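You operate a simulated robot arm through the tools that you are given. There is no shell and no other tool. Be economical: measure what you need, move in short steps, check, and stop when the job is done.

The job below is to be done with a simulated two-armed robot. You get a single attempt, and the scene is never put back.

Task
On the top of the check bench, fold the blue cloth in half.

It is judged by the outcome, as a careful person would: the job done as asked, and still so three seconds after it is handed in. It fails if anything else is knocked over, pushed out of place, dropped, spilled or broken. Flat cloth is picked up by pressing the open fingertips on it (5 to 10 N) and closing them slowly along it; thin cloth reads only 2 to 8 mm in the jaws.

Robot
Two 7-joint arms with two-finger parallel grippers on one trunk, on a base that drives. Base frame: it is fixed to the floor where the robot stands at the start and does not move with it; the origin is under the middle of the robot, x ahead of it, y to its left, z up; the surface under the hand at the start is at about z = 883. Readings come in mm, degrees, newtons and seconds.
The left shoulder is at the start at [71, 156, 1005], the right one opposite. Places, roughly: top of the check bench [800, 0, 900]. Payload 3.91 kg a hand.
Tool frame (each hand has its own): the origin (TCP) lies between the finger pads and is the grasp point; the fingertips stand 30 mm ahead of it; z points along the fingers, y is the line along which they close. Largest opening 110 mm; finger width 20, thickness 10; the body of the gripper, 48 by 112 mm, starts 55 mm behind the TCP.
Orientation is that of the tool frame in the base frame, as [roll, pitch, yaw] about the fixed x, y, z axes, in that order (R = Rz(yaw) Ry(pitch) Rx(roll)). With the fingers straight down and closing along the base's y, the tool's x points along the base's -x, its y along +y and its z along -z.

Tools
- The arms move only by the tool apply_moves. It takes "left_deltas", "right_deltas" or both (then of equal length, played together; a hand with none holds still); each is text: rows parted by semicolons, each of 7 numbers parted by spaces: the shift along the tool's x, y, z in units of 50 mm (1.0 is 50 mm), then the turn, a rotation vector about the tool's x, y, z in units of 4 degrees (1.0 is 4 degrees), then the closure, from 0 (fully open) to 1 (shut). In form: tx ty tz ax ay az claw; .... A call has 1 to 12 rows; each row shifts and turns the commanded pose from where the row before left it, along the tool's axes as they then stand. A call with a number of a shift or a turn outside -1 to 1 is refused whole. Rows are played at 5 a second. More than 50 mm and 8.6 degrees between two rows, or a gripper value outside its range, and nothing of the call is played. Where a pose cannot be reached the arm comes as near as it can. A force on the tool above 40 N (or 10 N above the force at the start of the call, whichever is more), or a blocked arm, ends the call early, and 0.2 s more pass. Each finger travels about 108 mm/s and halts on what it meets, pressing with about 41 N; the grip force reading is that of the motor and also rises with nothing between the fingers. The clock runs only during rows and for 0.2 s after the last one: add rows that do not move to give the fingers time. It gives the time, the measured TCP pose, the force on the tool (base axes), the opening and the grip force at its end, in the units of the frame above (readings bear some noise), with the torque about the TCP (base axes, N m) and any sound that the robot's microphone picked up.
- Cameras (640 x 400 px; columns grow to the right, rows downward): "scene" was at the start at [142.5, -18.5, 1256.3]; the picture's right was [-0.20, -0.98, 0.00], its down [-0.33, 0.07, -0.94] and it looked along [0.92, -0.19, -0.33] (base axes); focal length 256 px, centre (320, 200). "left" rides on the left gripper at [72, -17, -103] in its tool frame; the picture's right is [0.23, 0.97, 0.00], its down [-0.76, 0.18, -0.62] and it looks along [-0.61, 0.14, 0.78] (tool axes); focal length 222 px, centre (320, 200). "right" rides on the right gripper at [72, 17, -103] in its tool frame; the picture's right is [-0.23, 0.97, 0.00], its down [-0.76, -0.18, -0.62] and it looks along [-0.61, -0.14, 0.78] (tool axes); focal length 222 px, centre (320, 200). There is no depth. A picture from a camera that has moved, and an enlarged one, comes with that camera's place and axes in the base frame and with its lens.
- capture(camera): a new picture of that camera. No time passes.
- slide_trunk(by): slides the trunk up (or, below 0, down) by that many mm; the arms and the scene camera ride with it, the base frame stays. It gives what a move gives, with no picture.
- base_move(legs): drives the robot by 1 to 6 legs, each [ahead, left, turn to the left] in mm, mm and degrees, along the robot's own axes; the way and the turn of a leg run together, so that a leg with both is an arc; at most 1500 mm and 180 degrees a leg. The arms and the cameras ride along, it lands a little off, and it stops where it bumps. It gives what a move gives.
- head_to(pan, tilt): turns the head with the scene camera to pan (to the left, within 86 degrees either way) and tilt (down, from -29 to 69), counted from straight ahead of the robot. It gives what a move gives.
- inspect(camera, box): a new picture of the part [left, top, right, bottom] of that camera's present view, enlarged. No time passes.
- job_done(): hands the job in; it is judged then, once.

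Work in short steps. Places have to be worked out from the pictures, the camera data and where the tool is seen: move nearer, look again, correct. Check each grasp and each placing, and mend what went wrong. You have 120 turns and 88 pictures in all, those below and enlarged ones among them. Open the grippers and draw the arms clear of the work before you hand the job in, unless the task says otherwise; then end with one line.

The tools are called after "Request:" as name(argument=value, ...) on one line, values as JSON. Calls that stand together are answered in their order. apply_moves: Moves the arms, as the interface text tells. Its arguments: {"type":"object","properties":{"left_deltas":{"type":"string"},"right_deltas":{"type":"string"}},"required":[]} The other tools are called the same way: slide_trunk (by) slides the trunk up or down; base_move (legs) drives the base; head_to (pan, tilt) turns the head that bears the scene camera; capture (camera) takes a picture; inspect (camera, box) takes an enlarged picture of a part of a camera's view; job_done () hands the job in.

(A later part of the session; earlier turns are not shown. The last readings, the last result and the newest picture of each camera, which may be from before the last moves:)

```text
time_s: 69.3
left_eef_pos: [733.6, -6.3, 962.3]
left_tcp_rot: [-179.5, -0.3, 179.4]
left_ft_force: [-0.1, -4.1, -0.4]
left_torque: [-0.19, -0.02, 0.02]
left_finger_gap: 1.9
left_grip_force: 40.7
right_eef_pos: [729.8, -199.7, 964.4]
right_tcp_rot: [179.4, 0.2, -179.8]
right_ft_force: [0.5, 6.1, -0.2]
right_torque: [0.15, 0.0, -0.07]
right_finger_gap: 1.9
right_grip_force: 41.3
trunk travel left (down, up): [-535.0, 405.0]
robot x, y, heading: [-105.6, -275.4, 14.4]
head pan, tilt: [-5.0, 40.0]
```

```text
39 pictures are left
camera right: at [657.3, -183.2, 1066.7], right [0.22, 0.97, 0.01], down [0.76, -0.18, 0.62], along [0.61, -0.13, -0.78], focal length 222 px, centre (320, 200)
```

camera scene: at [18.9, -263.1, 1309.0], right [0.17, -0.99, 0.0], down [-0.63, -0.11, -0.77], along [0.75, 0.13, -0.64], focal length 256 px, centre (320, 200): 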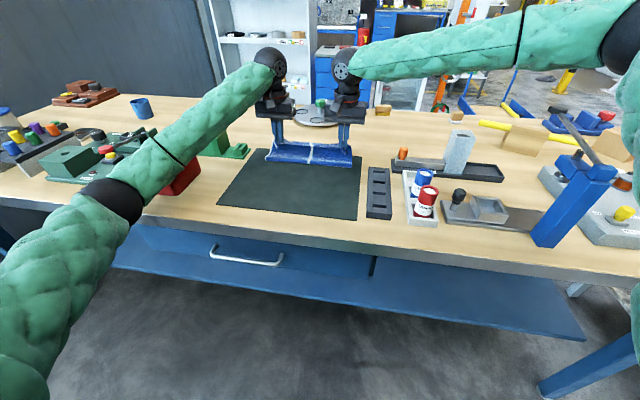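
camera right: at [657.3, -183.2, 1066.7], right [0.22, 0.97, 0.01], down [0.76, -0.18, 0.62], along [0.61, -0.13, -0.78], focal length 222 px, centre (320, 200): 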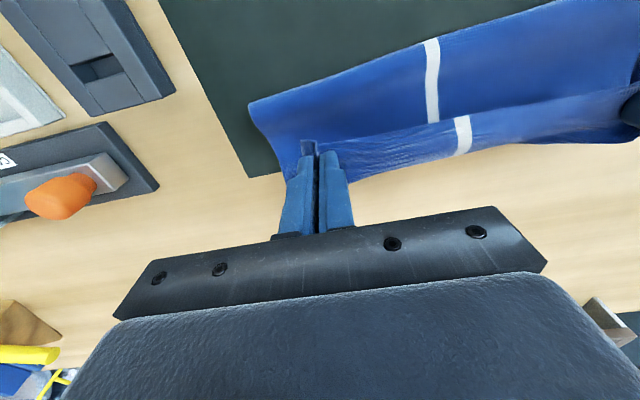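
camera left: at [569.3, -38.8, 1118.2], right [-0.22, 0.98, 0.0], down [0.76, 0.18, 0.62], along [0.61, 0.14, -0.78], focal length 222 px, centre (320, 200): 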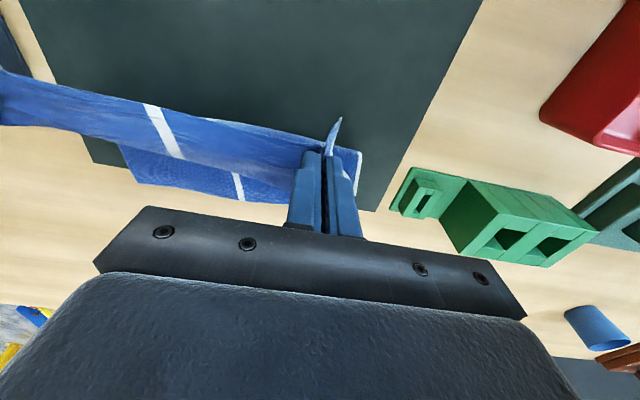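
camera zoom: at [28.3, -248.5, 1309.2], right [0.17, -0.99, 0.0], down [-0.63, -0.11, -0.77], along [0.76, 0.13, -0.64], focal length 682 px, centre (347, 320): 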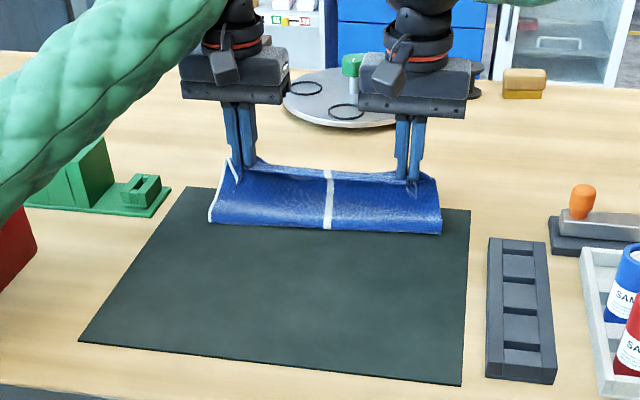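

The fold line appears at x≈690 rather than 650, so the lower layer may have slid. I check with the left camera and a close zoom.

Request:
capture(camera="left")

Request:
inspect(camera="scene", box=[255, 125, 365, 194])

```text
38 pictures are left
camera left: at [660.0, -21.6, 1065.8], right [-0.22, 0.98, -0.01], down [0.77, 0.17, 0.62], along [0.61, 0.13, -0.79], focal length 222 px, centre (320, 200)
```

left: 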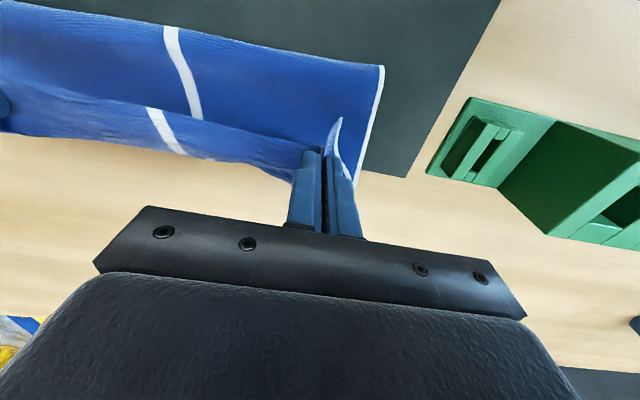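

```text
5.80 times, centred on (310, 160) of scene
camera zoom: at [28.3, -248.5, 1309.2], right [0.17, -0.99, 0.0], down [-0.63, -0.11, -0.77], along [0.76, 0.13, -0.64], focal length 1482 px, centre (378, 435)
```

zoom: 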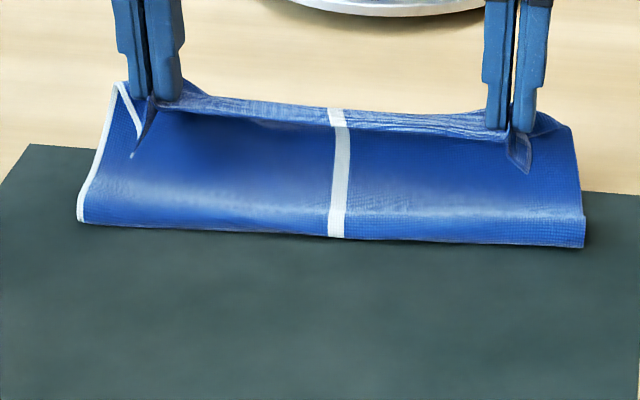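

Geometry suggests the lower layer moved at most ~10 mm; the fold will roll back as I lower the slack. I lower by trunk in two 20 mm steps.

Request:
slide_trunk(by=-20)

Request:
base_move(legs=[[10, -2, 0]])

Request:
inspect(camera="scene", box=[190, 80, 430, 230])

```text
time_s: 70.0
left_eef_pos: [729.3, -8.7, 965.7]
left_tcp_rot: [-179.9, 1.1, 179.4]
left_ft_force: [0.4, -9.0, -0.6]
left_torque: [-0.24, 0.02, 0.01]
left_finger_gap: 2.2
left_grip_force: 41.6
right_eef_pos: [725.3, -201.8, 951.1]
right_tcp_rot: [179.1, 0.6, -179.6]
right_ft_force: [0.0, 8.0, 1.1]
right_torque: [0.27, 0.02, -0.04]
right_finger_gap: 1.9
right_grip_force: 41.1
trunk travel left (down, up): [-515.0, 425.0]
robot x, y, heading: [-105.1, -277.1, 14.8]
head pan, tilt: [-5.0, 40.0]
```

```text
time_s: 70.7
left_eef_pos: [729.2, -7.3, 965.5]
left_tcp_rot: [179.9, 1.2, 179.6]
left_ft_force: [-0.4, -6.3, -0.3]
left_torque: [-0.16, 0.01, 0.04]
left_finger_gap: 2.1
left_grip_force: 40.8
right_eef_pos: [726.8, -200.9, 954.7]
right_tcp_rot: [178.8, 1.0, -179.4]
right_ft_force: [0.0, 5.8, 0.4]
right_torque: [0.22, -0.02, -0.01]
right_finger_gap: 1.8
right_grip_force: 41.1
trunk travel left (down, up): [-515.0, 425.0]
robot x, y, heading: [-96.4, -275.1, 15.1]
head pan, tilt: [-5.0, 40.0]
```

```text
2.67 times, centred on (310, 155) of scene
camera zoom: at [19.3, -255.5, 1291.4], right [0.17, -0.99, -0.01], down [-0.62, -0.1, -0.78], along [0.76, 0.14, -0.63], focal length 682 px, centre (347, 320)
```

zoom: 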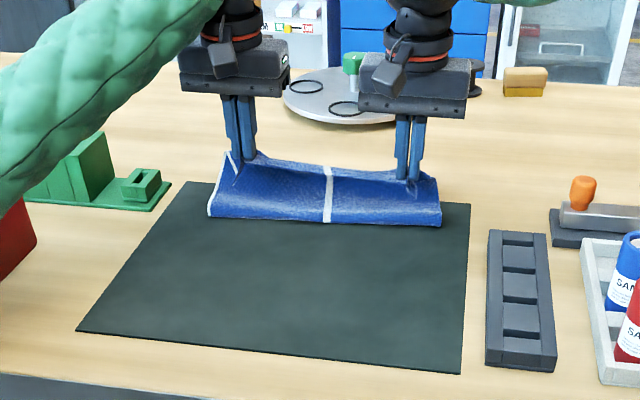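

The left arm touches again when lowered. I raise the trunk back 25 mm and do one more turn-and-slide step to pull the elbow clear.

Request:
slide_trunk(by=25)

Request:
base_move(legs=[[-6, -102, 7]])

Request:
head_to(pan=10, tilt=45)

Request:
capture(camera="scene")

```text
time_s: 71.4
left_eef_pos: [741.8, -3.0, 973.5]
left_tcp_rot: [-179.6, 0.3, 179.4]
left_ft_force: [-0.4, -5.6, 0.2]
left_torque: [-0.18, 0.03, 0.08]
left_finger_gap: 1.9
left_grip_force: 40.7
right_eef_pos: [737.8, -196.6, 967.3]
right_tcp_rot: [179.4, 0.2, -179.4]
right_ft_force: [-0.5, 5.6, 0.9]
right_torque: [0.17, -0.03, -0.02]
right_finger_gap: 1.9
right_grip_force: 40.5
trunk travel left (down, up): [-540.0, 400.0]
robot x, y, heading: [-96.3, -272.0, 14.8]
head pan, tilt: [-5.0, 40.0]
```

```text
time_s: 72.6
left_eef_pos: [729.2, -1.7, 973.4]
left_tcp_rot: [-179.7, 0.3, -173.4]
left_ft_force: [1.1, -5.7, -0.3]
left_torque: [-0.13, 0.0, 0.02]
left_finger_gap: 1.9
left_grip_force: 41.1
right_eef_pos: [749.2, -193.9, 967.7]
right_tcp_rot: [179.3, 0.1, -172.4]
right_ft_force: [-0.4, 6.3, 0.6]
right_torque: [0.26, 0.03, -0.06]
right_finger_gap: 2.2
right_grip_force: 41.3
trunk travel left (down, up): [-540.0, 400.0]
robot x, y, heading: [-65.9, -373.2, 21.7]
head pan, tilt: [-5.0, 40.0]
```

```text
time_s: 73.3
left_eef_pos: [728.1, -1.1, 973.9]
left_tcp_rot: [-179.6, 0.3, -173.5]
left_ft_force: [0.0, -5.2, -0.9]
left_torque: [-0.17, -0.01, -0.02]
left_finger_gap: 2.0
left_grip_force: 41.2
right_eef_pos: [749.4, -191.9, 967.0]
right_tcp_rot: [179.4, 0.2, -172.4]
right_ft_force: [-1.2, 5.5, -0.4]
right_torque: [0.16, 0.02, -0.09]
right_finger_gap: 2.0
right_grip_force: 41.3
trunk travel left (down, up): [-540.0, 400.0]
robot x, y, heading: [-69.2, -372.3, 21.9]
head pan, tilt: [10.0, 45.0]
```

```text
35 pictures are left
camera scene: at [47.6, -311.8, 1306.8], right [0.53, -0.85, 0.0], down [-0.6, -0.37, -0.71], along [0.6, 0.37, -0.71], focal length 256 px, centre (320, 200)
```

scene: 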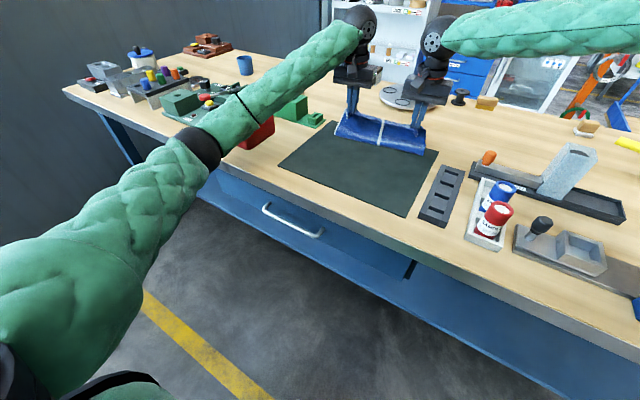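

I un-rotate the hands, level them, and lower by arm to z≈945.

Request:
apply_moves(left_deltas="-0.13 0 0.06 0 0 0.85 1;-0.13 0 0.06 0 0 0.85 1;0 0 0.2 0 0 0 1;0 0 0.2 0 0 0 1;0 0 0 0 0 0 1", right_deltas="0.09 0 0 0 0 0.94 1;0.09 0 0 0 0 0.94 1;0 0 0.2 0 0 0 1;0 0 0.2 0 0 0 1;0 0 0 0 0 0 1")

```text
time_s: 74.5
left_eef_pos: [741.7, 0.1, 949.6]
left_tcp_rot: [-179.6, 0.3, 179.6]
left_ft_force: [-0.2, -9.2, -0.6]
left_torque: [-0.28, 0.01, 0.02]
left_finger_gap: 2.1
left_grip_force: 41.0
right_eef_pos: [739.1, -195.9, 947.4]
right_tcp_rot: [179.3, 0.0, -179.9]
right_ft_force: [1.0, 9.0, 0.4]
right_torque: [0.28, -0.01, -0.02]
right_finger_gap: 1.7
right_grip_force: 41.0
trunk travel left (down, up): [-540.0, 400.0]
robot x, y, heading: [-68.8, -374.1, 21.7]
head pan, tilt: [10.0, 45.0]
```

Both followed. I ease the hands together 4 mm and lower another 20 mm.

Request:
apply_moves(left_deltas="0 -0.06 0.15 0 0 0 1;0 -0.02 0.15 0 0 0 1;0 0 0.12 0 0 0 1;0 0 0 0 0 0 1", right_deltas="0 0.02 0.15 0 0 0 1;0 0 0.15 0 0 0 1;0 0 0.08 0 0 0 1;0 0 0 0 0 0 1")

Request:
inspect(camera="scene", box=[270, 70, 470, 195])

Request:
capture(camera="left")

```text
time_s: 75.5
left_eef_pos: [742.2, -4.8, 927.4]
left_tcp_rot: [-179.8, 0.4, 179.8]
left_ft_force: [-0.5, -11.1, 0.0]
left_torque: [-0.33, 0.01, 0.05]
left_finger_gap: 2.2
left_grip_force: 40.3
right_eef_pos: [738.3, -199.9, 929.6]
right_tcp_rot: [179.3, 0.1, -180.0]
right_ft_force: [0.4, 10.3, 0.1]
right_torque: [0.31, -0.02, -0.06]
right_finger_gap: 1.9
right_grip_force: 40.2
right hand out of reach, approached as far as the arm can: row 1, 3
trunk travel left (down, up): [-540.0, 400.0]
robot x, y, heading: [-72.2, -374.5, 21.7]
head pan, tilt: [10.0, 45.0]
```

```text
3.20 times, centred on (370, 132) of scene
camera zoom: at [47.6, -312.0, 1306.8], right [0.53, -0.85, 0.0], down [-0.6, -0.37, -0.71], along [0.6, 0.37, -0.71], focal length 818 px, centre (160, 416)
```

zoom: 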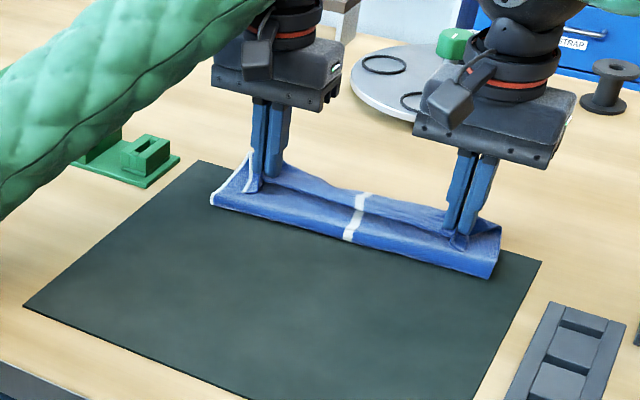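

```text
33 pictures are left
camera left: at [668.3, -19.9, 1030.5], right [-0.22, 0.97, -0.01], down [0.76, 0.18, 0.63], along [0.61, 0.13, -0.78], focal length 222 px, centre (320, 200)
```

left: 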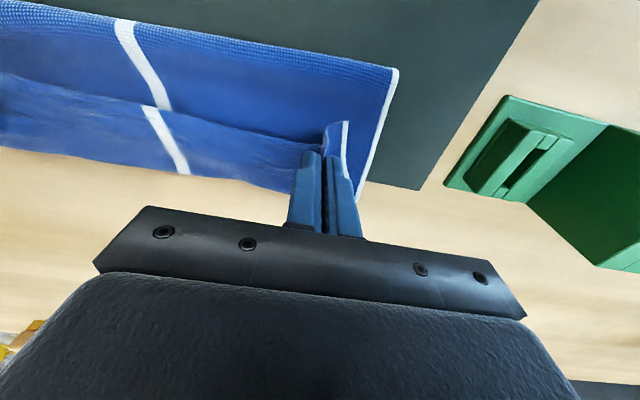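

The edge is laid close over the back edge. I release by opening slowly, then lift clear and look.

Request:
apply_moves(left_deltas="0 0 0.05 0 0 0 1;0 0 0 0 0 0 0.95;0 0 0 0 0 0 0.9;0 0 0 0 0 0 0.82;0 0 0 0 0 0 0.75;0 0 0 0 0 0 0.75;0 0 -0.4 0 0 0 0.75;0 0 -0.6 0 0 0 0.75;0 0 -0.8 0 0 0 0.75;0 0 0 0 0 0 0.75", right_deltas="0 0 0 0 0 0 1;0 0 0 0 0 0 0.95;0 0 0 0 0 0 0.9;0 0 0 0 0 0 0.82;0 0 0 0 0 0 0.75;0 0 0 0 0 0 0.75;0 0 -0.4 0 0 0 0.75;0 0 -0.6 0 0 0 0.75;0 0 -0.8 0 0 0 0.75;0 0 0 0 0 0 0.75")

Request:
inspect(camera="scene", box=[270, 70, 470, 195])

Request:
capture(camera="left")

Request:
capture(camera="right")

```text
time_s: 77.7
left_eef_pos: [742.9, -4.4, 1012.8]
left_tcp_rot: [-179.6, 0.2, 179.7]
left_ft_force: [0.5, 0.4, 0.3]
left_torque: [0.0, 0.03, 0.03]
left_finger_gap: 27.5
left_grip_force: 0.0
right_eef_pos: [740.7, -201.4, 1019.0]
right_tcp_rot: [179.4, 0.0, -179.9]
right_ft_force: [0.0, 1.3, -0.7]
right_torque: [0.02, 0.0, 0.01]
right_finger_gap: 27.3
right_grip_force: 0.0
trunk travel left (down, up): [-540.0, 400.0]
robot x, y, heading: [-68.3, -374.5, 22.0]
head pan, tilt: [10.0, 45.0]
```

```text
3.20 times, centred on (370, 132) of scene
camera zoom: at [49.1, -311.5, 1306.5], right [0.53, -0.85, 0.0], down [-0.6, -0.37, -0.71], along [0.6, 0.37, -0.71], focal length 818 px, centre (160, 416)
```

zoom: 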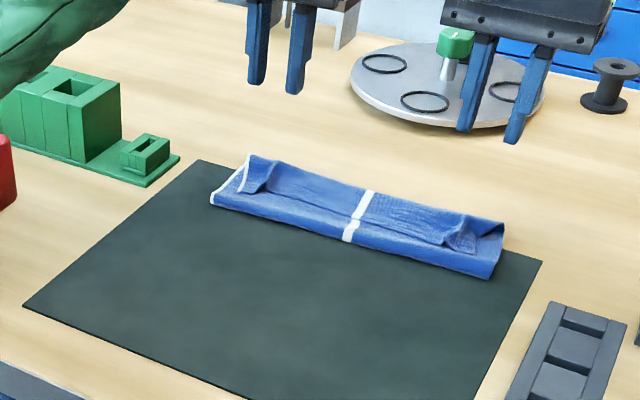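

```text
31 pictures are left
camera left: at [668.9, -19.4, 1116.4], right [-0.22, 0.97, -0.01], down [0.76, 0.18, 0.63], along [0.61, 0.13, -0.78], focal length 222 px, centre (320, 200)
```

left: 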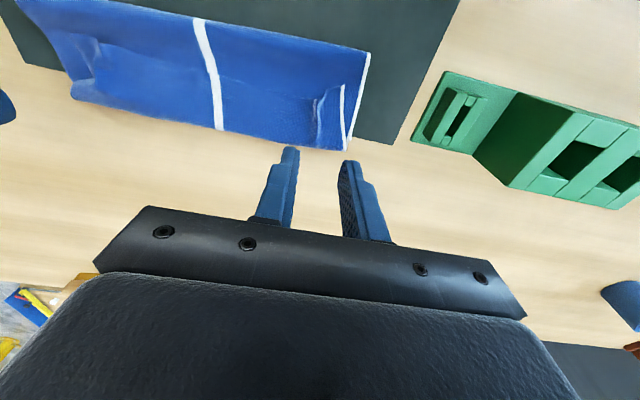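

```text
30 pictures are left
camera right: at [667.7, -184.2, 1123.1], right [0.23, 0.97, 0.01], down [0.76, -0.18, 0.62], along [0.61, -0.13, -0.78], focal length 222 px, centre (320, 200)
```

right: 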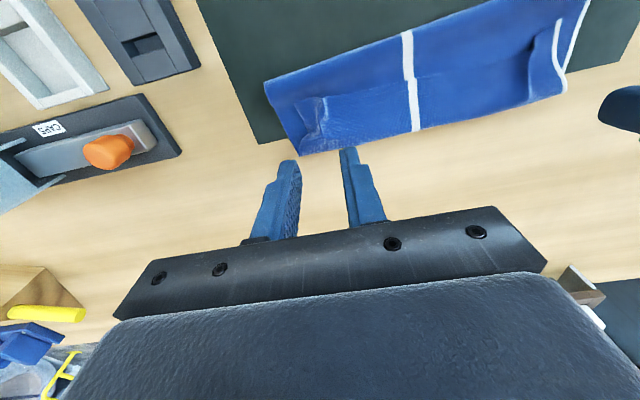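

It is folded, with a small turned-back hem on the top layer at the back edge. I zoom in to see the layers.

Request:
inspect(camera="left", box=[30, 0, 400, 231])

Request:
inspect(camera="right", box=[250, 0, 600, 219])

```text
1.73 times, centred on (215, 116) of left
camera zoom: at [668.9, -19.4, 1116.4], right [-0.22, 0.97, -0.01], down [0.76, 0.18, 0.63], along [0.61, 0.13, -0.78], focal length 384 px, centre (502, 346)
```

zoom: 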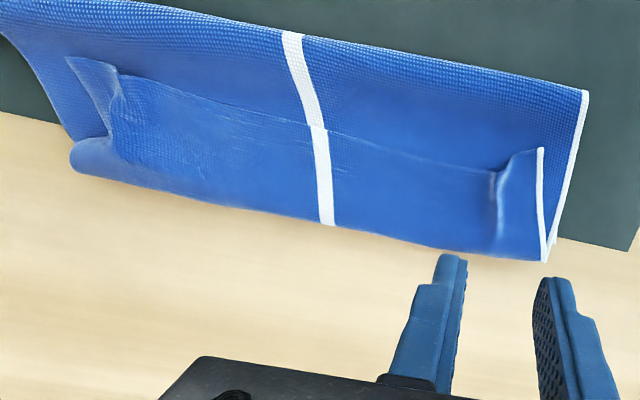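

```text
1.83 times, centred on (425, 110) of right
camera zoom: at [667.7, -184.2, 1123.1], right [0.23, 0.97, 0.01], down [0.76, -0.18, 0.62], along [0.61, -0.13, -0.78], focal length 406 px, centre (128, 365)
```

zoom: 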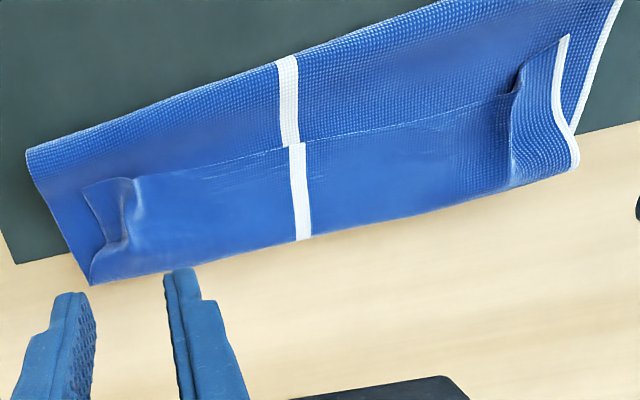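

The top layer has a turned-back hem about 45 mm deep. I'll regrasp its free edge right at the margin and lay it over. First, with hands raised, I do another turn-slide step plus 30 mm forward for better reach.

Request:
base_move(legs=[[25, -105, 7]])

Request:
head_to(pan=-5, tilt=45)

Request:
capture(camera="scene")

```text
time_s: 78.9
left_eef_pos: [758.4, 9.1, 1015.2]
left_tcp_rot: [-179.8, 0.4, -173.2]
left_ft_force: [-0.2, -0.2, 0.8]
left_torque: [0.04, 0.0, 0.02]
left_finger_gap: 27.2
left_grip_force: 0.0
right_eef_pos: [780.7, -187.9, 1021.2]
right_tcp_rot: [179.3, -0.2, -172.9]
right_ft_force: [-1.3, 0.1, 0.9]
right_torque: [-0.03, 0.01, 0.06]
right_finger_gap: 27.3
right_grip_force: 0.0
trunk travel left (down, up): [-540.0, 400.0]
robot x, y, heading: [-2.8, -459.6, 29.0]
head pan, tilt: [10.0, 45.0]
```

```text
time_s: 79.7
left_eef_pos: [758.1, 9.1, 1014.7]
left_tcp_rot: [-179.7, 0.3, -173.3]
left_ft_force: [0.2, 0.2, 1.0]
left_torque: [-0.02, 0.0, 0.03]
left_finger_gap: 27.3
left_grip_force: 0.1
right_eef_pos: [779.3, -186.9, 1020.7]
right_tcp_rot: [179.4, 0.1, -172.8]
right_ft_force: [-0.8, -0.3, 0.0]
right_torque: [0.02, 0.01, -0.01]
right_finger_gap: 27.5
right_grip_force: 0.0
trunk travel left (down, up): [-540.0, 400.0]
robot x, y, heading: [0.9, -457.9, 29.0]
head pan, tilt: [-5.0, 45.0]
```

```text
27 pictures are left
camera scene: at [117.5, -399.8, 1306.8], right [0.41, -0.91, 0.0], down [-0.65, -0.29, -0.71], along [0.65, 0.29, -0.71], focal length 256 px, centre (320, 200)
```

scene: 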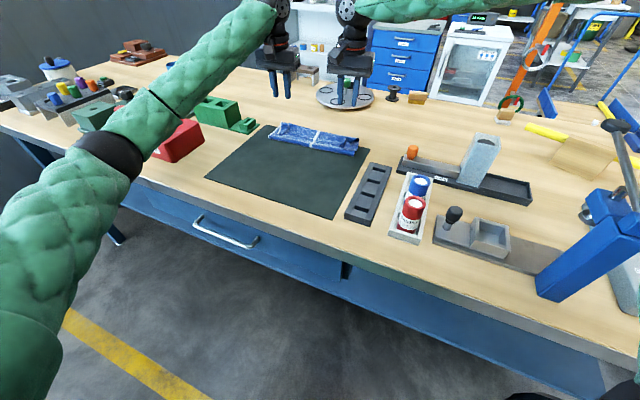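

The pinch left small raised ridges in the hem at about (737, −7) and (740, −200). I can pinch those ridges at the hem's free edge (x≈725) without pressing on the layers below. I align the hands there at z≈960 and look.

Request:
apply_moves(left_deltas="0 0 0 0 0 0.85 0.7;0 0 0 0 0 0.85 0.7;0.33 -0.15 0.2 0 0 0 0.7;0.33 -0.15 0.3 0 0 0 0.7;0 0 0.3 0 0 0 0.7;0 0 0.3 0 0 0 0.7;0 0 0 0 0 0 0.7", right_deltas="0 0 0 0 0 0.9 0.7;0 0 0 0 0 0.9 0.7;0.55 -0.13 0.2 0 0 0 0.7;0.55 -0.12 0.4 0 0 0 0.7;0 0 0.3 0 0 0 0.7;0 0 0.3 0 0 0 0.7;0 0 0 0 0 0 0.7")

Request:
inspect(camera="left", box=[170, 20, 410, 170])

Request:
inspect(camera="right", box=[230, 20, 470, 170])

```text
time_s: 81.3
left_eef_pos: [724.7, -6.9, 959.3]
left_tcp_rot: [-179.7, 0.4, -179.9]
left_ft_force: [0.2, 0.3, 0.6]
left_torque: [0.01, 0.03, -0.02]
left_finger_gap: 33.1
left_grip_force: 0.0
right_eef_pos: [724.0, -197.7, 959.8]
right_tcp_rot: [179.4, 0.1, 179.9]
right_ft_force: [0.5, 0.1, 0.5]
right_torque: [0.0, 0.01, -0.02]
right_finger_gap: 33.1
right_grip_force: 0.1
trunk travel left (down, up): [-540.0, 400.0]
robot x, y, heading: [1.0, -460.9, 29.1]
head pan, tilt: [-5.0, 45.0]
```

```text
2.67 times, centred on (290, 95) of left
camera zoom: at [651.0, -22.6, 1062.3], right [-0.23, 0.97, -0.01], down [0.76, 0.18, 0.63], along [0.61, 0.14, -0.78], focal length 592 px, centre (400, 480)
```

zoom: 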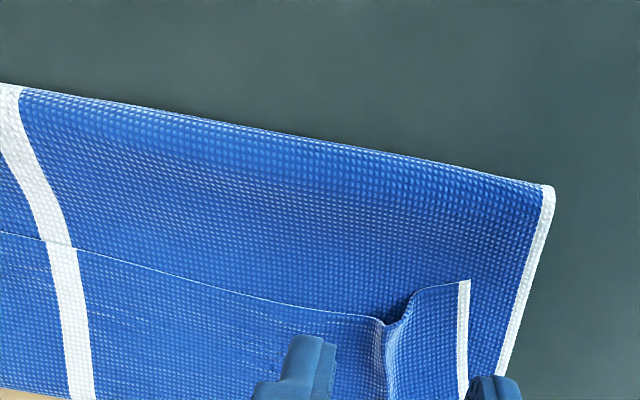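

```text
2.67 times, centred on (350, 95) of right
camera zoom: at [651.8, -181.8, 1064.4], right [0.23, 0.97, 0.01], down [0.76, -0.19, 0.62], along [0.61, -0.13, -0.78], focal length 592 px, centre (240, 480)
```

zoom: 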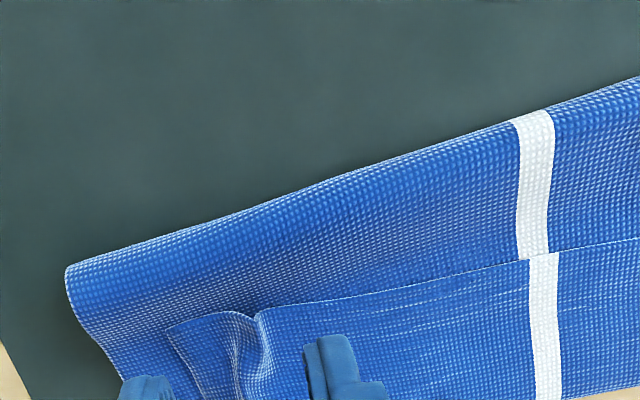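

The ridges are at (719, −8) and (728, −190) at the hem edge. I shift to those, lower with tips just above the layer below (z≈918), and close.

Request:
apply_moves(left_deltas="0.11 -0.02 0.2 0 0 0 0.7;0 0 0.3 0 0 0 0.7;0 0 0.3 0 0 0 0.7;0 0 0.03 0 0 0 0.7;0 0 0 0 0 0 0.7", right_deltas="-0.08 0.15 0.2 0 0 0 0.7;0 0 0.3 0 0 0 0.7;0 0 0.3 0 0 0 0.7;0 0 0.03 0 0 0 0.7;0 0 0 0 0 0 0.7")

Request:
inspect(camera="scene", box=[220, 60, 420, 185])

```text
time_s: 82.5
left_eef_pos: [720.6, -7.7, 918.5]
left_tcp_rot: [-179.7, 0.4, -180.0]
left_ft_force: [0.0, -0.6, 1.5]
left_torque: [-0.01, -0.01, 0.0]
left_finger_gap: 32.7
left_grip_force: 0.2
right_eef_pos: [729.0, -190.8, 917.8]
right_tcp_rot: [179.3, 0.0, 179.9]
right_ft_force: [-1.2, 0.2, 0.2]
right_torque: [0.0, -0.02, -0.02]
right_finger_gap: 32.9
right_grip_force: 0.0
trunk travel left (down, up): [-540.0, 400.0]
robot x, y, heading: [-4.1, -457.0, 29.1]
head pan, tilt: [-5.0, 45.0]
```

```text
3.20 times, centred on (320, 122) of scene
camera zoom: at [118.0, -399.8, 1306.7], right [0.41, -0.91, 0.0], down [-0.65, -0.29, -0.71], along [0.65, 0.29, -0.71], focal length 818 px, centre (320, 448)
```

zoom: 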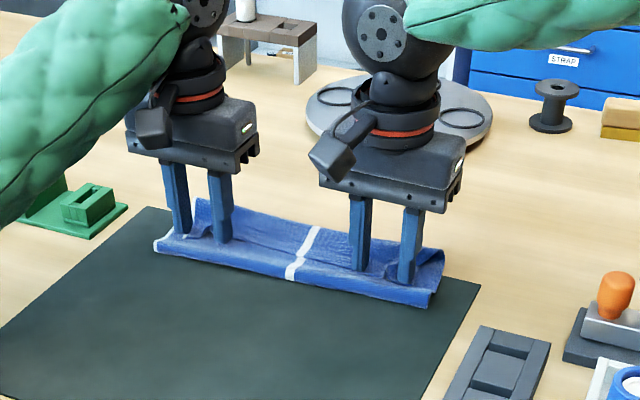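

Hands straddle the ridges with no contact force. I close slowly.

Request:
apply_moves(left_deltas="0 0 0 0 0 0 0.75;0 0 0 0 0 0 0.8;0 0 0 0 0 0 0.85;0 0 0 0 0 0 0.9;0 0 0 0 0 0 0.95;0 0 0 0 0 0 1;0 0 0 0 0 0 1;0 0 -0.2 0 0 0 1;0 0 0 0 0 0 1", right_deltas="0 0 0 0 0 0 0.75;0 0 0 0 0 0 0.8;0 0 0 0 0 0 0.85;0 0 0 0 0 0 0.9;0 0 0 0 0 0 0.95;0 0 0 0 0 0 1;0 0 0 0 0 0 1;0 0 -0.2 0 0 0 1;0 0 0 0 0 0 1")

Request:
inspect(camera="scene", box=[220, 60, 420, 185])

```text
time_s: 84.5
left_eef_pos: [719.5, -6.9, 928.2]
left_tcp_rot: [-179.6, 0.2, 180.0]
left_ft_force: [-0.5, -1.4, 0.1]
left_torque: [-0.08, -0.02, -0.03]
left_finger_gap: 1.6
left_grip_force: 40.7
right_eef_pos: [728.1, -191.5, 928.0]
right_tcp_rot: [179.4, 0.0, 179.8]
right_ft_force: [0.6, 2.2, -0.3]
right_torque: [0.03, 0.01, -0.01]
right_finger_gap: 2.1
right_grip_force: 40.7
trunk travel left (down, up): [-540.0, 400.0]
robot x, y, heading: [-1.9, -454.9, 29.1]
head pan, tilt: [-5.0, 45.0]
```

```text
3.20 times, centred on (320, 122) of scene
camera zoom: at [118.2, -399.8, 1306.7], right [0.41, -0.91, 0.0], down [-0.65, -0.29, -0.71], along [0.65, 0.29, -0.71], focal length 818 px, centre (320, 448)
```

zoom: 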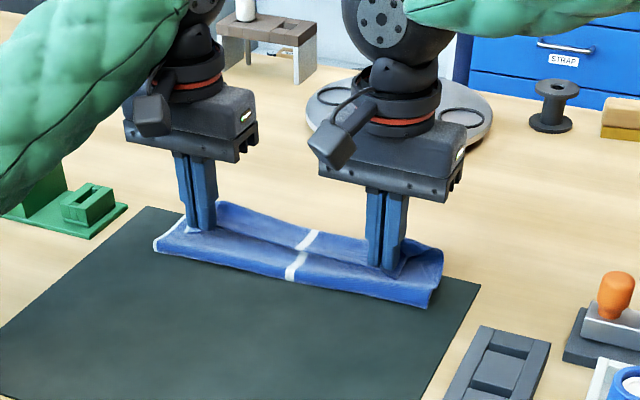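

Both hold just the hem (1.6 / 2.1 mm, low tension). I lift and arc it over toward x≈770.

Request:
apply_moves(left_deltas="-0.1 0 -0.25 0 0 0 1;-0.2 0 -0.25 0 0 0 1;-0.3 0 -0.1 0 0 0 1;-0.4 0 0 0 0 0 1;0 0 0 0 0 0 1", right_deltas="-0.1 0 -0.25 0 0 0 1;-0.2 0 -0.25 0 0 0 1;-0.3 0 -0.1 0 0 0 1;-0.4 0 0 0 0 0 1;0 0 0 0 0 0 1")

Request:
inspect(camera="scene", box=[220, 60, 420, 185])

```text
time_s: 85.7
left_eef_pos: [769.3, -6.6, 958.9]
left_tcp_rot: [-179.6, 0.4, 180.0]
left_ft_force: [-0.4, -2.7, -0.1]
left_torque: [-0.08, -0.01, -0.03]
left_finger_gap: 1.3
left_grip_force: 41.1
right_eef_pos: [778.2, -191.0, 959.5]
right_tcp_rot: [179.4, 0.0, 180.0]
right_ft_force: [0.2, 1.5, 0.0]
right_torque: [0.06, -0.02, -0.01]
right_finger_gap: 2.3
right_grip_force: 41.2
trunk travel left (down, up): [-540.0, 400.0]
robot x, y, heading: [-1.7, -456.2, 28.9]
head pan, tilt: [-5.0, 45.0]
```

```text
3.20 times, centred on (320, 122) of scene
camera zoom: at [116.8, -399.8, 1306.9], right [0.41, -0.91, 0.0], down [-0.65, -0.29, -0.71], along [0.65, 0.29, -0.71], focal length 818 px, centre (320, 448)
```

zoom: 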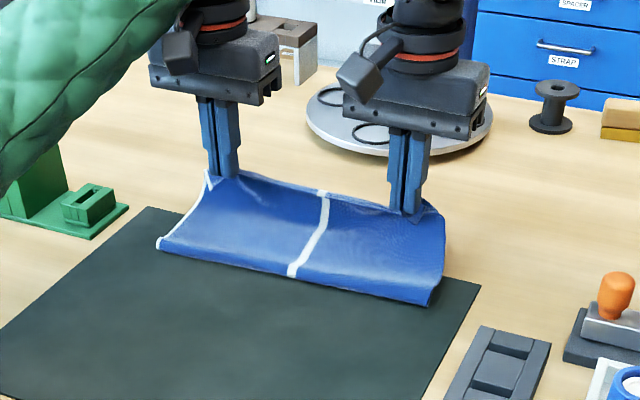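

Excellent: the hem has unrolled and the top sheet is raised. I check the wrist cameras to see the bottom layer's back edge.

Request:
capture(camera="left")

Request:
capture(camera="right")

```text
21 pictures are left
camera left: at [694.8, -22.9, 1061.7], right [-0.23, 0.97, -0.01], down [0.76, 0.18, 0.63], along [0.61, 0.14, -0.78], focal length 222 px, centre (320, 200)
```

left: 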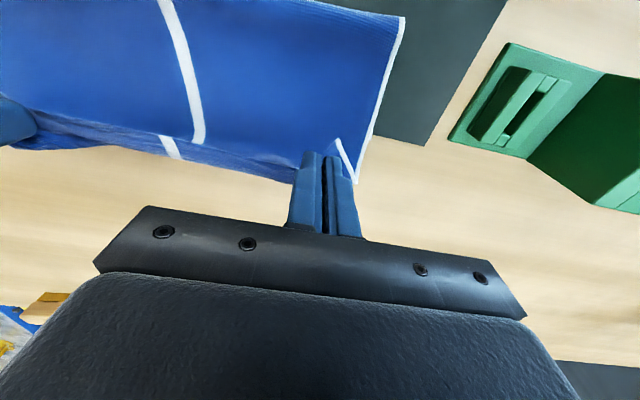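

```text
20 pictures are left
camera right: at [704.9, -174.0, 1063.0], right [0.23, 0.97, 0.01], down [0.76, -0.18, 0.62], along [0.61, -0.13, -0.78], focal length 222 px, centre (320, 200)
```

right: 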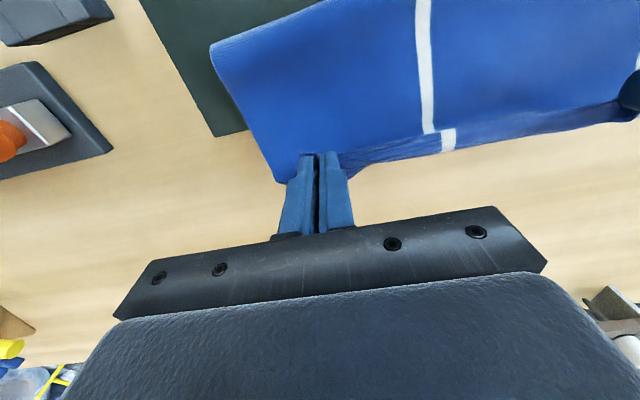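

I need to see the bottom layer's back edge; I pull the held edge back 55 mm toward me and up a bit, then look under it.

Request:
apply_moves(left_deltas="0.4 0 -0.15 0 0 0 1;0.4 0 -0.15 0 0 0 1;0.4 0 -0.1 0 0 0 1;0 0 0 0 0 0 1", right_deltas="0.4 0 -0.15 0 0 0 1;0.4 0 -0.15 0 0 0 1;0.4 0 -0.1 0 0 0 1;0 0 0 0 0 0 1")

Request:
capture(camera="left")

Request:
capture(camera="right")

```text
time_s: 86.7
left_eef_pos: [710.3, -7.3, 977.8]
left_tcp_rot: [-179.8, 0.2, -179.9]
left_ft_force: [-0.1, -2.9, -0.7]
left_torque: [-0.06, 0.05, -0.01]
left_finger_gap: 1.3
left_grip_force: 40.6
right_eef_pos: [718.0, -192.5, 977.6]
right_tcp_rot: [179.4, -0.1, 179.9]
right_ft_force: [-0.1, 1.4, -0.2]
right_torque: [0.07, -0.01, -0.02]
right_finger_gap: 2.0
right_grip_force: 40.9
trunk travel left (down, up): [-540.0, 400.0]
robot x, y, heading: [0.8, -456.7, 29.1]
head pan, tilt: [-5.0, 45.0]
```

```text
19 pictures are left
camera left: at [635.8, -23.3, 1080.5], right [-0.23, 0.97, -0.01], down [0.76, 0.18, 0.63], along [0.61, 0.14, -0.78], focal length 222 px, centre (320, 200)
```

left: 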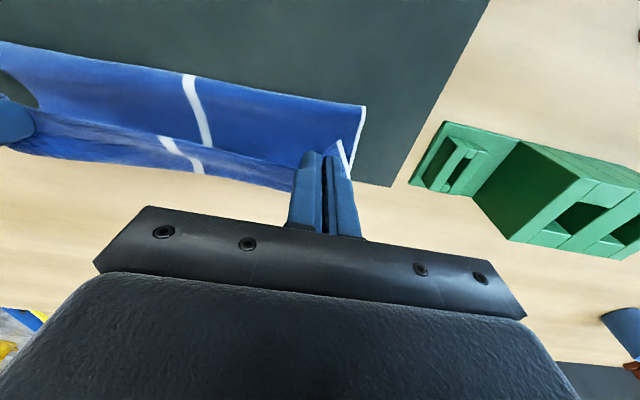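

```text
18 pictures are left
camera right: at [646.1, -175.2, 1081.9], right [0.23, 0.97, 0.01], down [0.76, -0.19, 0.62], along [0.61, -0.13, -0.78], focal length 222 px, centre (320, 200)
```

right: 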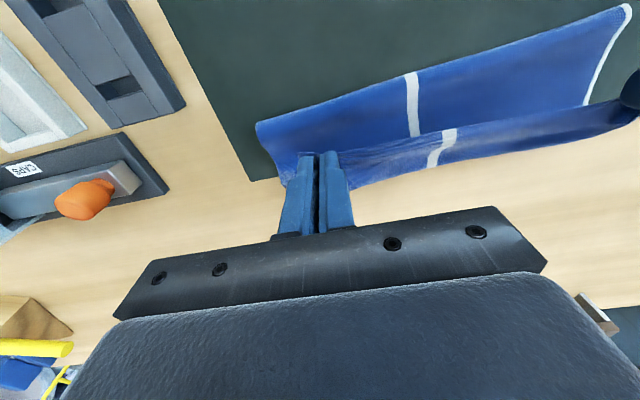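

The band beyond the held line is ambiguous; I zoom on it.

Request:
inspect(camera="left", box=[60, 60, 400, 272])

Request:
inspect(camera="scene", box=[240, 80, 400, 180])

```text
1.88 times, centred on (230, 166) of left
camera zoom: at [635.8, -23.3, 1080.5], right [-0.23, 0.97, -0.01], down [0.76, 0.18, 0.63], along [0.61, 0.14, -0.78], focal length 418 px, centre (489, 264)
```

zoom: 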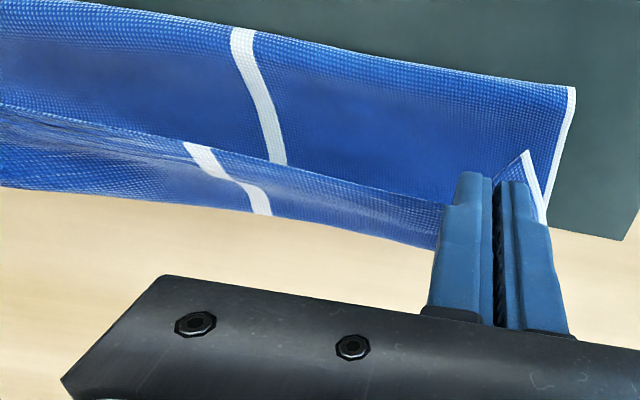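

```text
4.00 times, centred on (320, 130) of scene
camera zoom: at [118.6, -400.2, 1306.6], right [0.41, -0.91, 0.0], down [-0.65, -0.29, -0.71], along [0.65, 0.29, -0.71], focal length 1022 px, centre (320, 480)
```

zoom: 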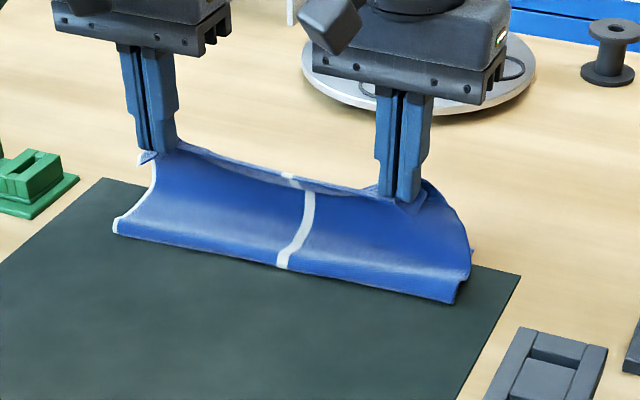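

The held line is the true free edge; the top sheet just loops behind it. The lower layer's back edge is still near x≈772–778, so the fold line should sit near x≈650, not 681. I roll the fold back by bringing the edge toward me and down.

Request:
apply_moves(left_deltas="0.3 0 0.2 0 0 0 1;0.3 0 0.3 0 0 0 1;0 0 0.35 0 0 0 1;0 0 0.2 0 0 0 1;0 0 0 0 0 0 1", right_deltas="0.3 0 0.2 0 0 0 1;0.3 0 0.3 0 0 0 1;0 0 0.35 0 0 0 1;0 0 0.2 0 0 0 1;0 0 0 0 0 0 1")

Request:
inspect(camera="scene", box=[220, 80, 420, 205])

```text
time_s: 87.9
left_eef_pos: [680.6, -8.7, 925.7]
left_tcp_rot: [-179.8, 0.4, 179.9]
left_ft_force: [0.5, -0.9, -0.3]
left_torque: [-0.03, -0.02, -0.04]
left_finger_gap: 1.5
left_grip_force: 41.0
right_eef_pos: [688.1, -190.2, 924.8]
right_tcp_rot: [179.4, 0.1, 179.9]
right_ft_force: [0.4, 2.2, -0.3]
right_torque: [0.05, 0.04, -0.04]
right_finger_gap: 2.2
right_grip_force: 40.9
trunk travel left (down, up): [-540.0, 400.0]
robot x, y, heading: [-2.4, -456.2, 28.9]
head pan, tilt: [-5.0, 45.0]
```

```text
3.20 times, centred on (320, 142) of scene
camera zoom: at [117.7, -400.1, 1306.8], right [0.41, -0.91, 0.0], down [-0.65, -0.29, -0.71], along [0.65, 0.29, -0.71], focal length 818 px, centre (320, 384)
```

zoom: 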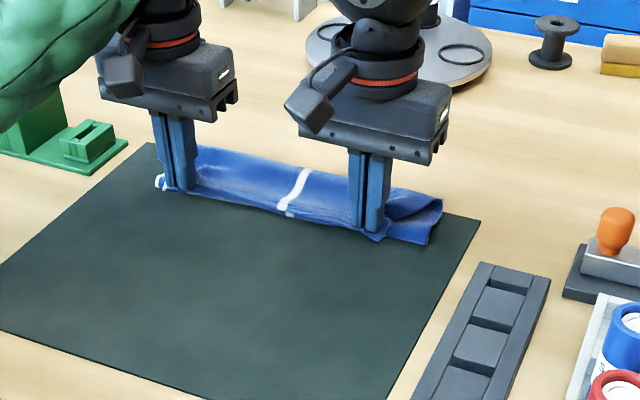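

The slack went behind instead. I'll partly unfold: lift the edge back toward me to x≈578 so the lower layer lies flat past x=650 again, then refold on a lower, slacker path.

Request:
apply_moves(left_deltas="0.2 0 -0.5 0 0 0 1;0.3 0 -0.5 0 0 0 1;0.4 0 -0.2 0 0 0 1;0.5 0 0.1 0 0 0 1;0.5 0 0.2 0 0 0 1;0.2 0 0.3 0 0 0 1;0 0 0 0 0 0 1", right_deltas="0.2 0 -0.5 0 0 0 1;0.3 0 -0.5 0 0 0 1;0.4 0 -0.2 0 0 0 1;0.5 0 0.1 0 0 0 1;0.5 0 0.2 0 0 0 1;0.2 0 0.3 0 0 0 1;0 0 0 0 0 0 1")

Request:
inspect(camera="scene", box=[220, 80, 420, 205])

```text
time_s: 89.5
left_eef_pos: [573.8, -8.0, 955.0]
left_tcp_rot: [-179.8, 0.5, -179.9]
left_ft_force: [-1.0, -1.8, 0.4]
left_torque: [-0.03, -0.01, -0.02]
left_finger_gap: 1.5
left_grip_force: 41.0
right_eef_pos: [584.8, -190.9, 956.0]
right_tcp_rot: [179.4, 0.0, 179.9]
right_ft_force: [-0.1, 2.5, -0.1]
right_torque: [0.02, 0.0, -0.01]
right_finger_gap: 1.9
right_grip_force: 41.2
trunk travel left (down, up): [-540.0, 400.0]
robot x, y, heading: [-3.4, -457.0, 29.1]
head pan, tilt: [-5.0, 45.0]
```

```text
3.20 times, centred on (320, 142) of scene
camera zoom: at [117.1, -400.2, 1306.9], right [0.41, -0.91, 0.0], down [-0.65, -0.29, -0.71], along [0.65, 0.29, -0.71], focal length 818 px, centre (320, 384)
```

zoom: 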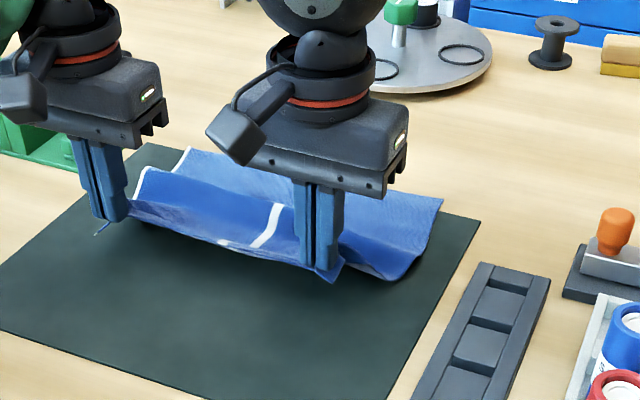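

The lower layer is flat again; its back corners are at (759, 33) and (774, −232), so the midline is near x≈641–652. I refold along a lower path to x≈740.

Request:
apply_moves(left_deltas="-0.26 0 -0.16 0 0 0 1;-0.26 0 -0.16 0 0 0 1;-0.4 0 -0.14 0 0 0 1;-0.4 0 -0.14 0 0 0 1;-0.4 0 0 0 0 0 1;-0.4 0 0 0 0 0 1;-0.35 0 0.14 0 0 0 1;-0.35 0 0.14 0 0 0 1;-0.25 0 0.2 0 0 0 1;-0.25 0 0.2 0 0 0 1;0 0 0 0 0 0 1", right_deltas="-0.26 0 -0.16 0 0 0 1;-0.26 0 -0.16 0 0 0 1;-0.4 0 -0.14 0 0 0 1;-0.4 0 -0.14 0 0 0 1;-0.4 0 0 0 0 0 1;-0.4 0 0 0 0 0 1;-0.35 0 0.14 0 0 0 1;-0.35 0 0.14 0 0 0 1;-0.25 0 0.2 0 0 0 1;-0.25 0 0.2 0 0 0 1;0 0 0 0 0 0 1")

Request:
inspect(camera="scene", box=[220, 80, 420, 205])

```text
time_s: 91.9
left_eef_pos: [740.4, -9.5, 952.5]
left_tcp_rot: [-179.7, 0.5, -180.0]
left_ft_force: [-0.3, -1.4, -0.5]
left_torque: [-0.02, -0.01, 0.0]
left_finger_gap: 1.4
left_grip_force: 41.0
right_eef_pos: [748.0, -190.2, 952.1]
right_tcp_rot: [179.4, 0.0, -179.9]
right_ft_force: [-0.8, 2.4, 0.6]
right_torque: [0.05, 0.01, 0.02]
right_finger_gap: 2.1
right_grip_force: 41.0
trunk travel left (down, up): [-540.0, 400.0]
robot x, y, heading: [-4.8, -454.3, 28.9]
head pan, tilt: [-5.0, 45.0]
```

```text
3.20 times, centred on (320, 142) of scene
camera zoom: at [116.9, -400.0, 1306.9], right [0.41, -0.91, 0.0], down [-0.65, -0.29, -0.71], along [0.65, 0.29, -0.71], focal length 818 px, centre (320, 384)
```

zoom: 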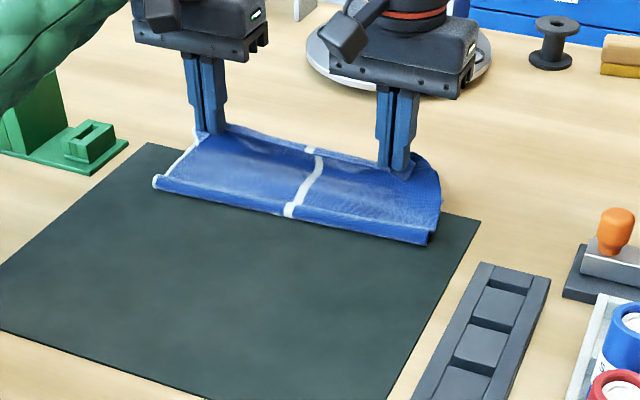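

The fold again shows near x≈680–695. I check with the right camera whether the lower layer slid.

Request:
inspect(camera="right", box=[200, 0, 640, 275])

```text
1.45 times, centred on (420, 138) of right
camera zoom: at [676.5, -174.2, 1056.5], right [0.23, 0.97, 0.01], down [0.76, -0.19, 0.62], along [0.61, -0.13, -0.78], focal length 323 px, centre (174, 291)
```

zoom: 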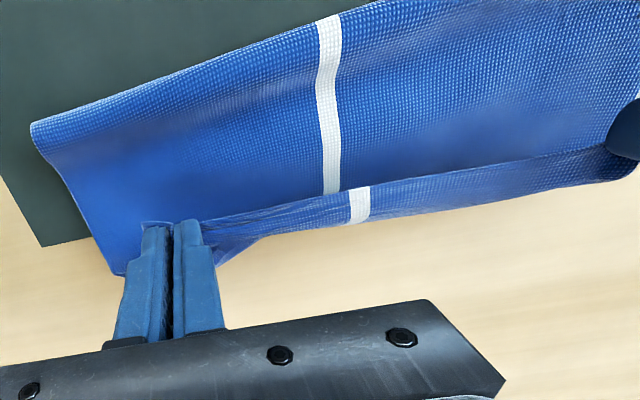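

The lower layer's back edge is now about x≈773 (left) to 788 (right). I bring the top edge there and down, then release; slack can be smoothed toward me afterwards.

Request:
apply_moves(left_deltas="-0.2 0 0.2 0 0 0 1;-0.2 0 0.2 0 0 0 1;-0.2 0 0.2 0 0 0 1;0 0 0.06 0 0 0 1;0 0 0 0 0 0 1", right_deltas="-0.24 0 0.2 0 0 0 1;-0.24 0 0.2 0 0 0 1;-0.24 0 0.2 0 0 0 1;0 0 0.06 0 0 0 1;0 0 0 0 0 0 1")

Request:
inspect(camera="scene", box=[220, 80, 420, 205])

```text
time_s: 93.1
left_eef_pos: [770.1, -8.3, 919.2]
left_tcp_rot: [-179.8, 0.4, -180.0]
left_ft_force: [-0.3, -1.4, 0.3]
left_torque: [-0.01, 0.0, -0.04]
left_finger_gap: 1.6
left_grip_force: 40.8
right_eef_pos: [785.8, -191.0, 918.0]
right_tcp_rot: [179.4, 0.0, 179.9]
right_ft_force: [-0.4, 1.3, 0.5]
right_torque: [0.03, 0.03, -0.02]
right_finger_gap: 2.2
right_grip_force: 40.9
trunk travel left (down, up): [-540.0, 400.0]
robot x, y, heading: [0.9, -458.0, 29.3]
head pan, tilt: [-5.0, 45.0]
```

```text
3.20 times, centred on (320, 142) of scene
camera zoom: at [118.2, -400.1, 1306.7], right [0.41, -0.91, 0.0], down [-0.65, -0.29, -0.71], along [0.65, 0.29, -0.71], focal length 818 px, centre (320, 384)
```

zoom: 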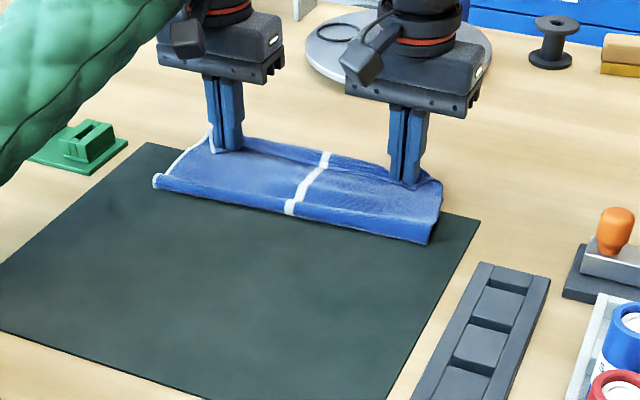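

With vertical fingers the edge keeps a forward loop, so a low, rolling path is needed: the fold then trails at the midpoint. I first carry the edge back to x≈570 to unfold again.

Request:
apply_moves(left_deltas="0.3 0 -0.3 0 0 0 1;0.35 0 -0.3 0 0 0 1;0.35 0 -0.3 0 0 0 1;0.4 0 -0.2 0 0 0 1;0.6 0 0 0 0 0 1;0.6 0 0 0 0 0 1;0.6 0 0.1 0 0 0 1;0.6 0 0.2 0 0 0 1;0.2 0 0.4 0 0 0 1;0.2 0 0.1 0 0 0 1;0 0 0 0 0 0 1", right_deltas="0.3 0 -0.3 0 0 0 1;0.35 0 -0.3 0 0 0 1;0.35 0 -0.3 0 0 0 1;0.4 0 -0.2 0 0 0 1;0.6 0 0 0 0 0 1;0.6 0 0 0 0 0 1;0.6 0 0.1 0 0 0 1;0.6 0 0.2 0 0 0 1;0.25 0 0.4 0 0 0 1;0.25 0 0.1 0 0 0 1;0 0 0 0 0 0 1")

Request:
inspect(camera="scene", box=[220, 80, 420, 205])

```text
time_s: 95.5
left_eef_pos: [559.6, -7.3, 931.9]
left_tcp_rot: [-179.6, 0.4, 180.0]
left_ft_force: [0.4, -2.4, -0.6]
left_torque: [-0.03, 0.03, -0.02]
left_finger_gap: 1.3
left_grip_force: 41.1
right_eef_pos: [571.0, -191.8, 934.4]
right_tcp_rot: [179.3, -0.1, 179.9]
right_ft_force: [0.1, 1.8, -0.6]
right_torque: [0.07, -0.01, -0.01]
right_finger_gap: 2.2
right_grip_force: 40.6
trunk travel left (down, up): [-540.0, 400.0]
robot x, y, heading: [0.3, -453.6, 29.1]
head pan, tilt: [-5.0, 45.0]
```

```text
3.20 times, centred on (320, 142) of scene
camera zoom: at [118.3, -399.9, 1306.7], right [0.41, -0.91, 0.0], down [-0.65, -0.29, -0.71], along [0.65, 0.29, -0.71], focal length 818 px, centre (320, 384)
```

zoom: 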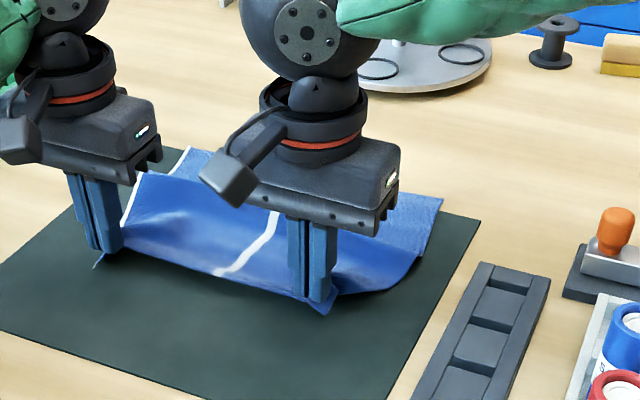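

Last time slack let a loop form; so this time I keep the sheet taut on a circle of ~113 mm radius about the midline (x≈643/654). First half of the arc now.

Request:
apply_moves(left_deltas="0.4 0 -0.44 0 0 0 1;0 0 0 0 0 0 1;-0.4 0 -0.74 0 0 0 1;-0.6 0 -0.46 0 0 0 1;-0.6 0 -0.22 0 0 0 1;-0.5 0 -0.04 0 0 0 1;-0.6 0 0.1 0 0 0 1;0 0 0 0 0 0 1", right_deltas="0.4 0 -0.44 0 0 0 1;0 0 0 0 0 0 1;-0.4 0 -0.74 0 0 0 1;-0.6 0 -0.46 0 0 0 1;-0.6 0 -0.22 0 0 0 1;-0.5 0 -0.04 0 0 0 1;-0.6 0 0.1 0 0 0 1;0 0 0 0 0 0 1")

Request:
inspect(camera="scene", box=[220, 80, 420, 205])

```text
time_s: 97.3
left_eef_pos: [674.5, -7.7, 1023.6]
left_tcp_rot: [-179.7, 0.5, 180.0]
left_ft_force: [0.2, -1.0, 0.1]
left_torque: [-0.07, -0.03, 0.01]
left_finger_gap: 1.6
left_grip_force: 40.5
right_eef_pos: [684.9, -191.3, 1025.1]
right_tcp_rot: [179.4, 0.1, -180.0]
right_ft_force: [-0.5, 1.5, -0.1]
right_torque: [0.03, 0.0, 0.01]
right_finger_gap: 2.0
right_grip_force: 40.9
trunk travel left (down, up): [-540.0, 400.0]
robot x, y, heading: [-6.2, -458.0, 29.0]
head pan, tilt: [-5.0, 45.0]
```

```text
3.20 times, centred on (320, 142) of scene
camera zoom: at [116.1, -399.8, 1307.0], right [0.41, -0.91, 0.0], down [-0.65, -0.29, -0.71], along [0.65, 0.29, -0.71], focal length 818 px, centre (320, 384)
```

zoom: 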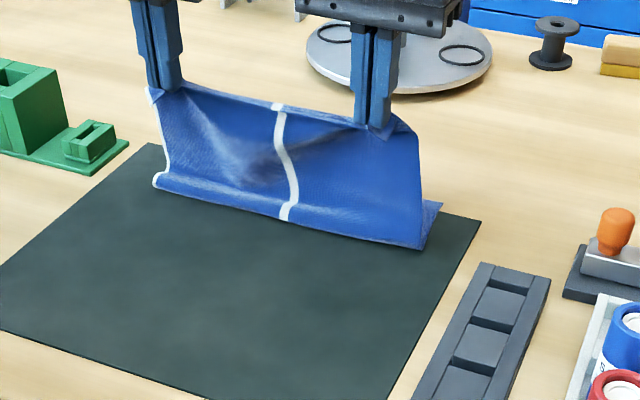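

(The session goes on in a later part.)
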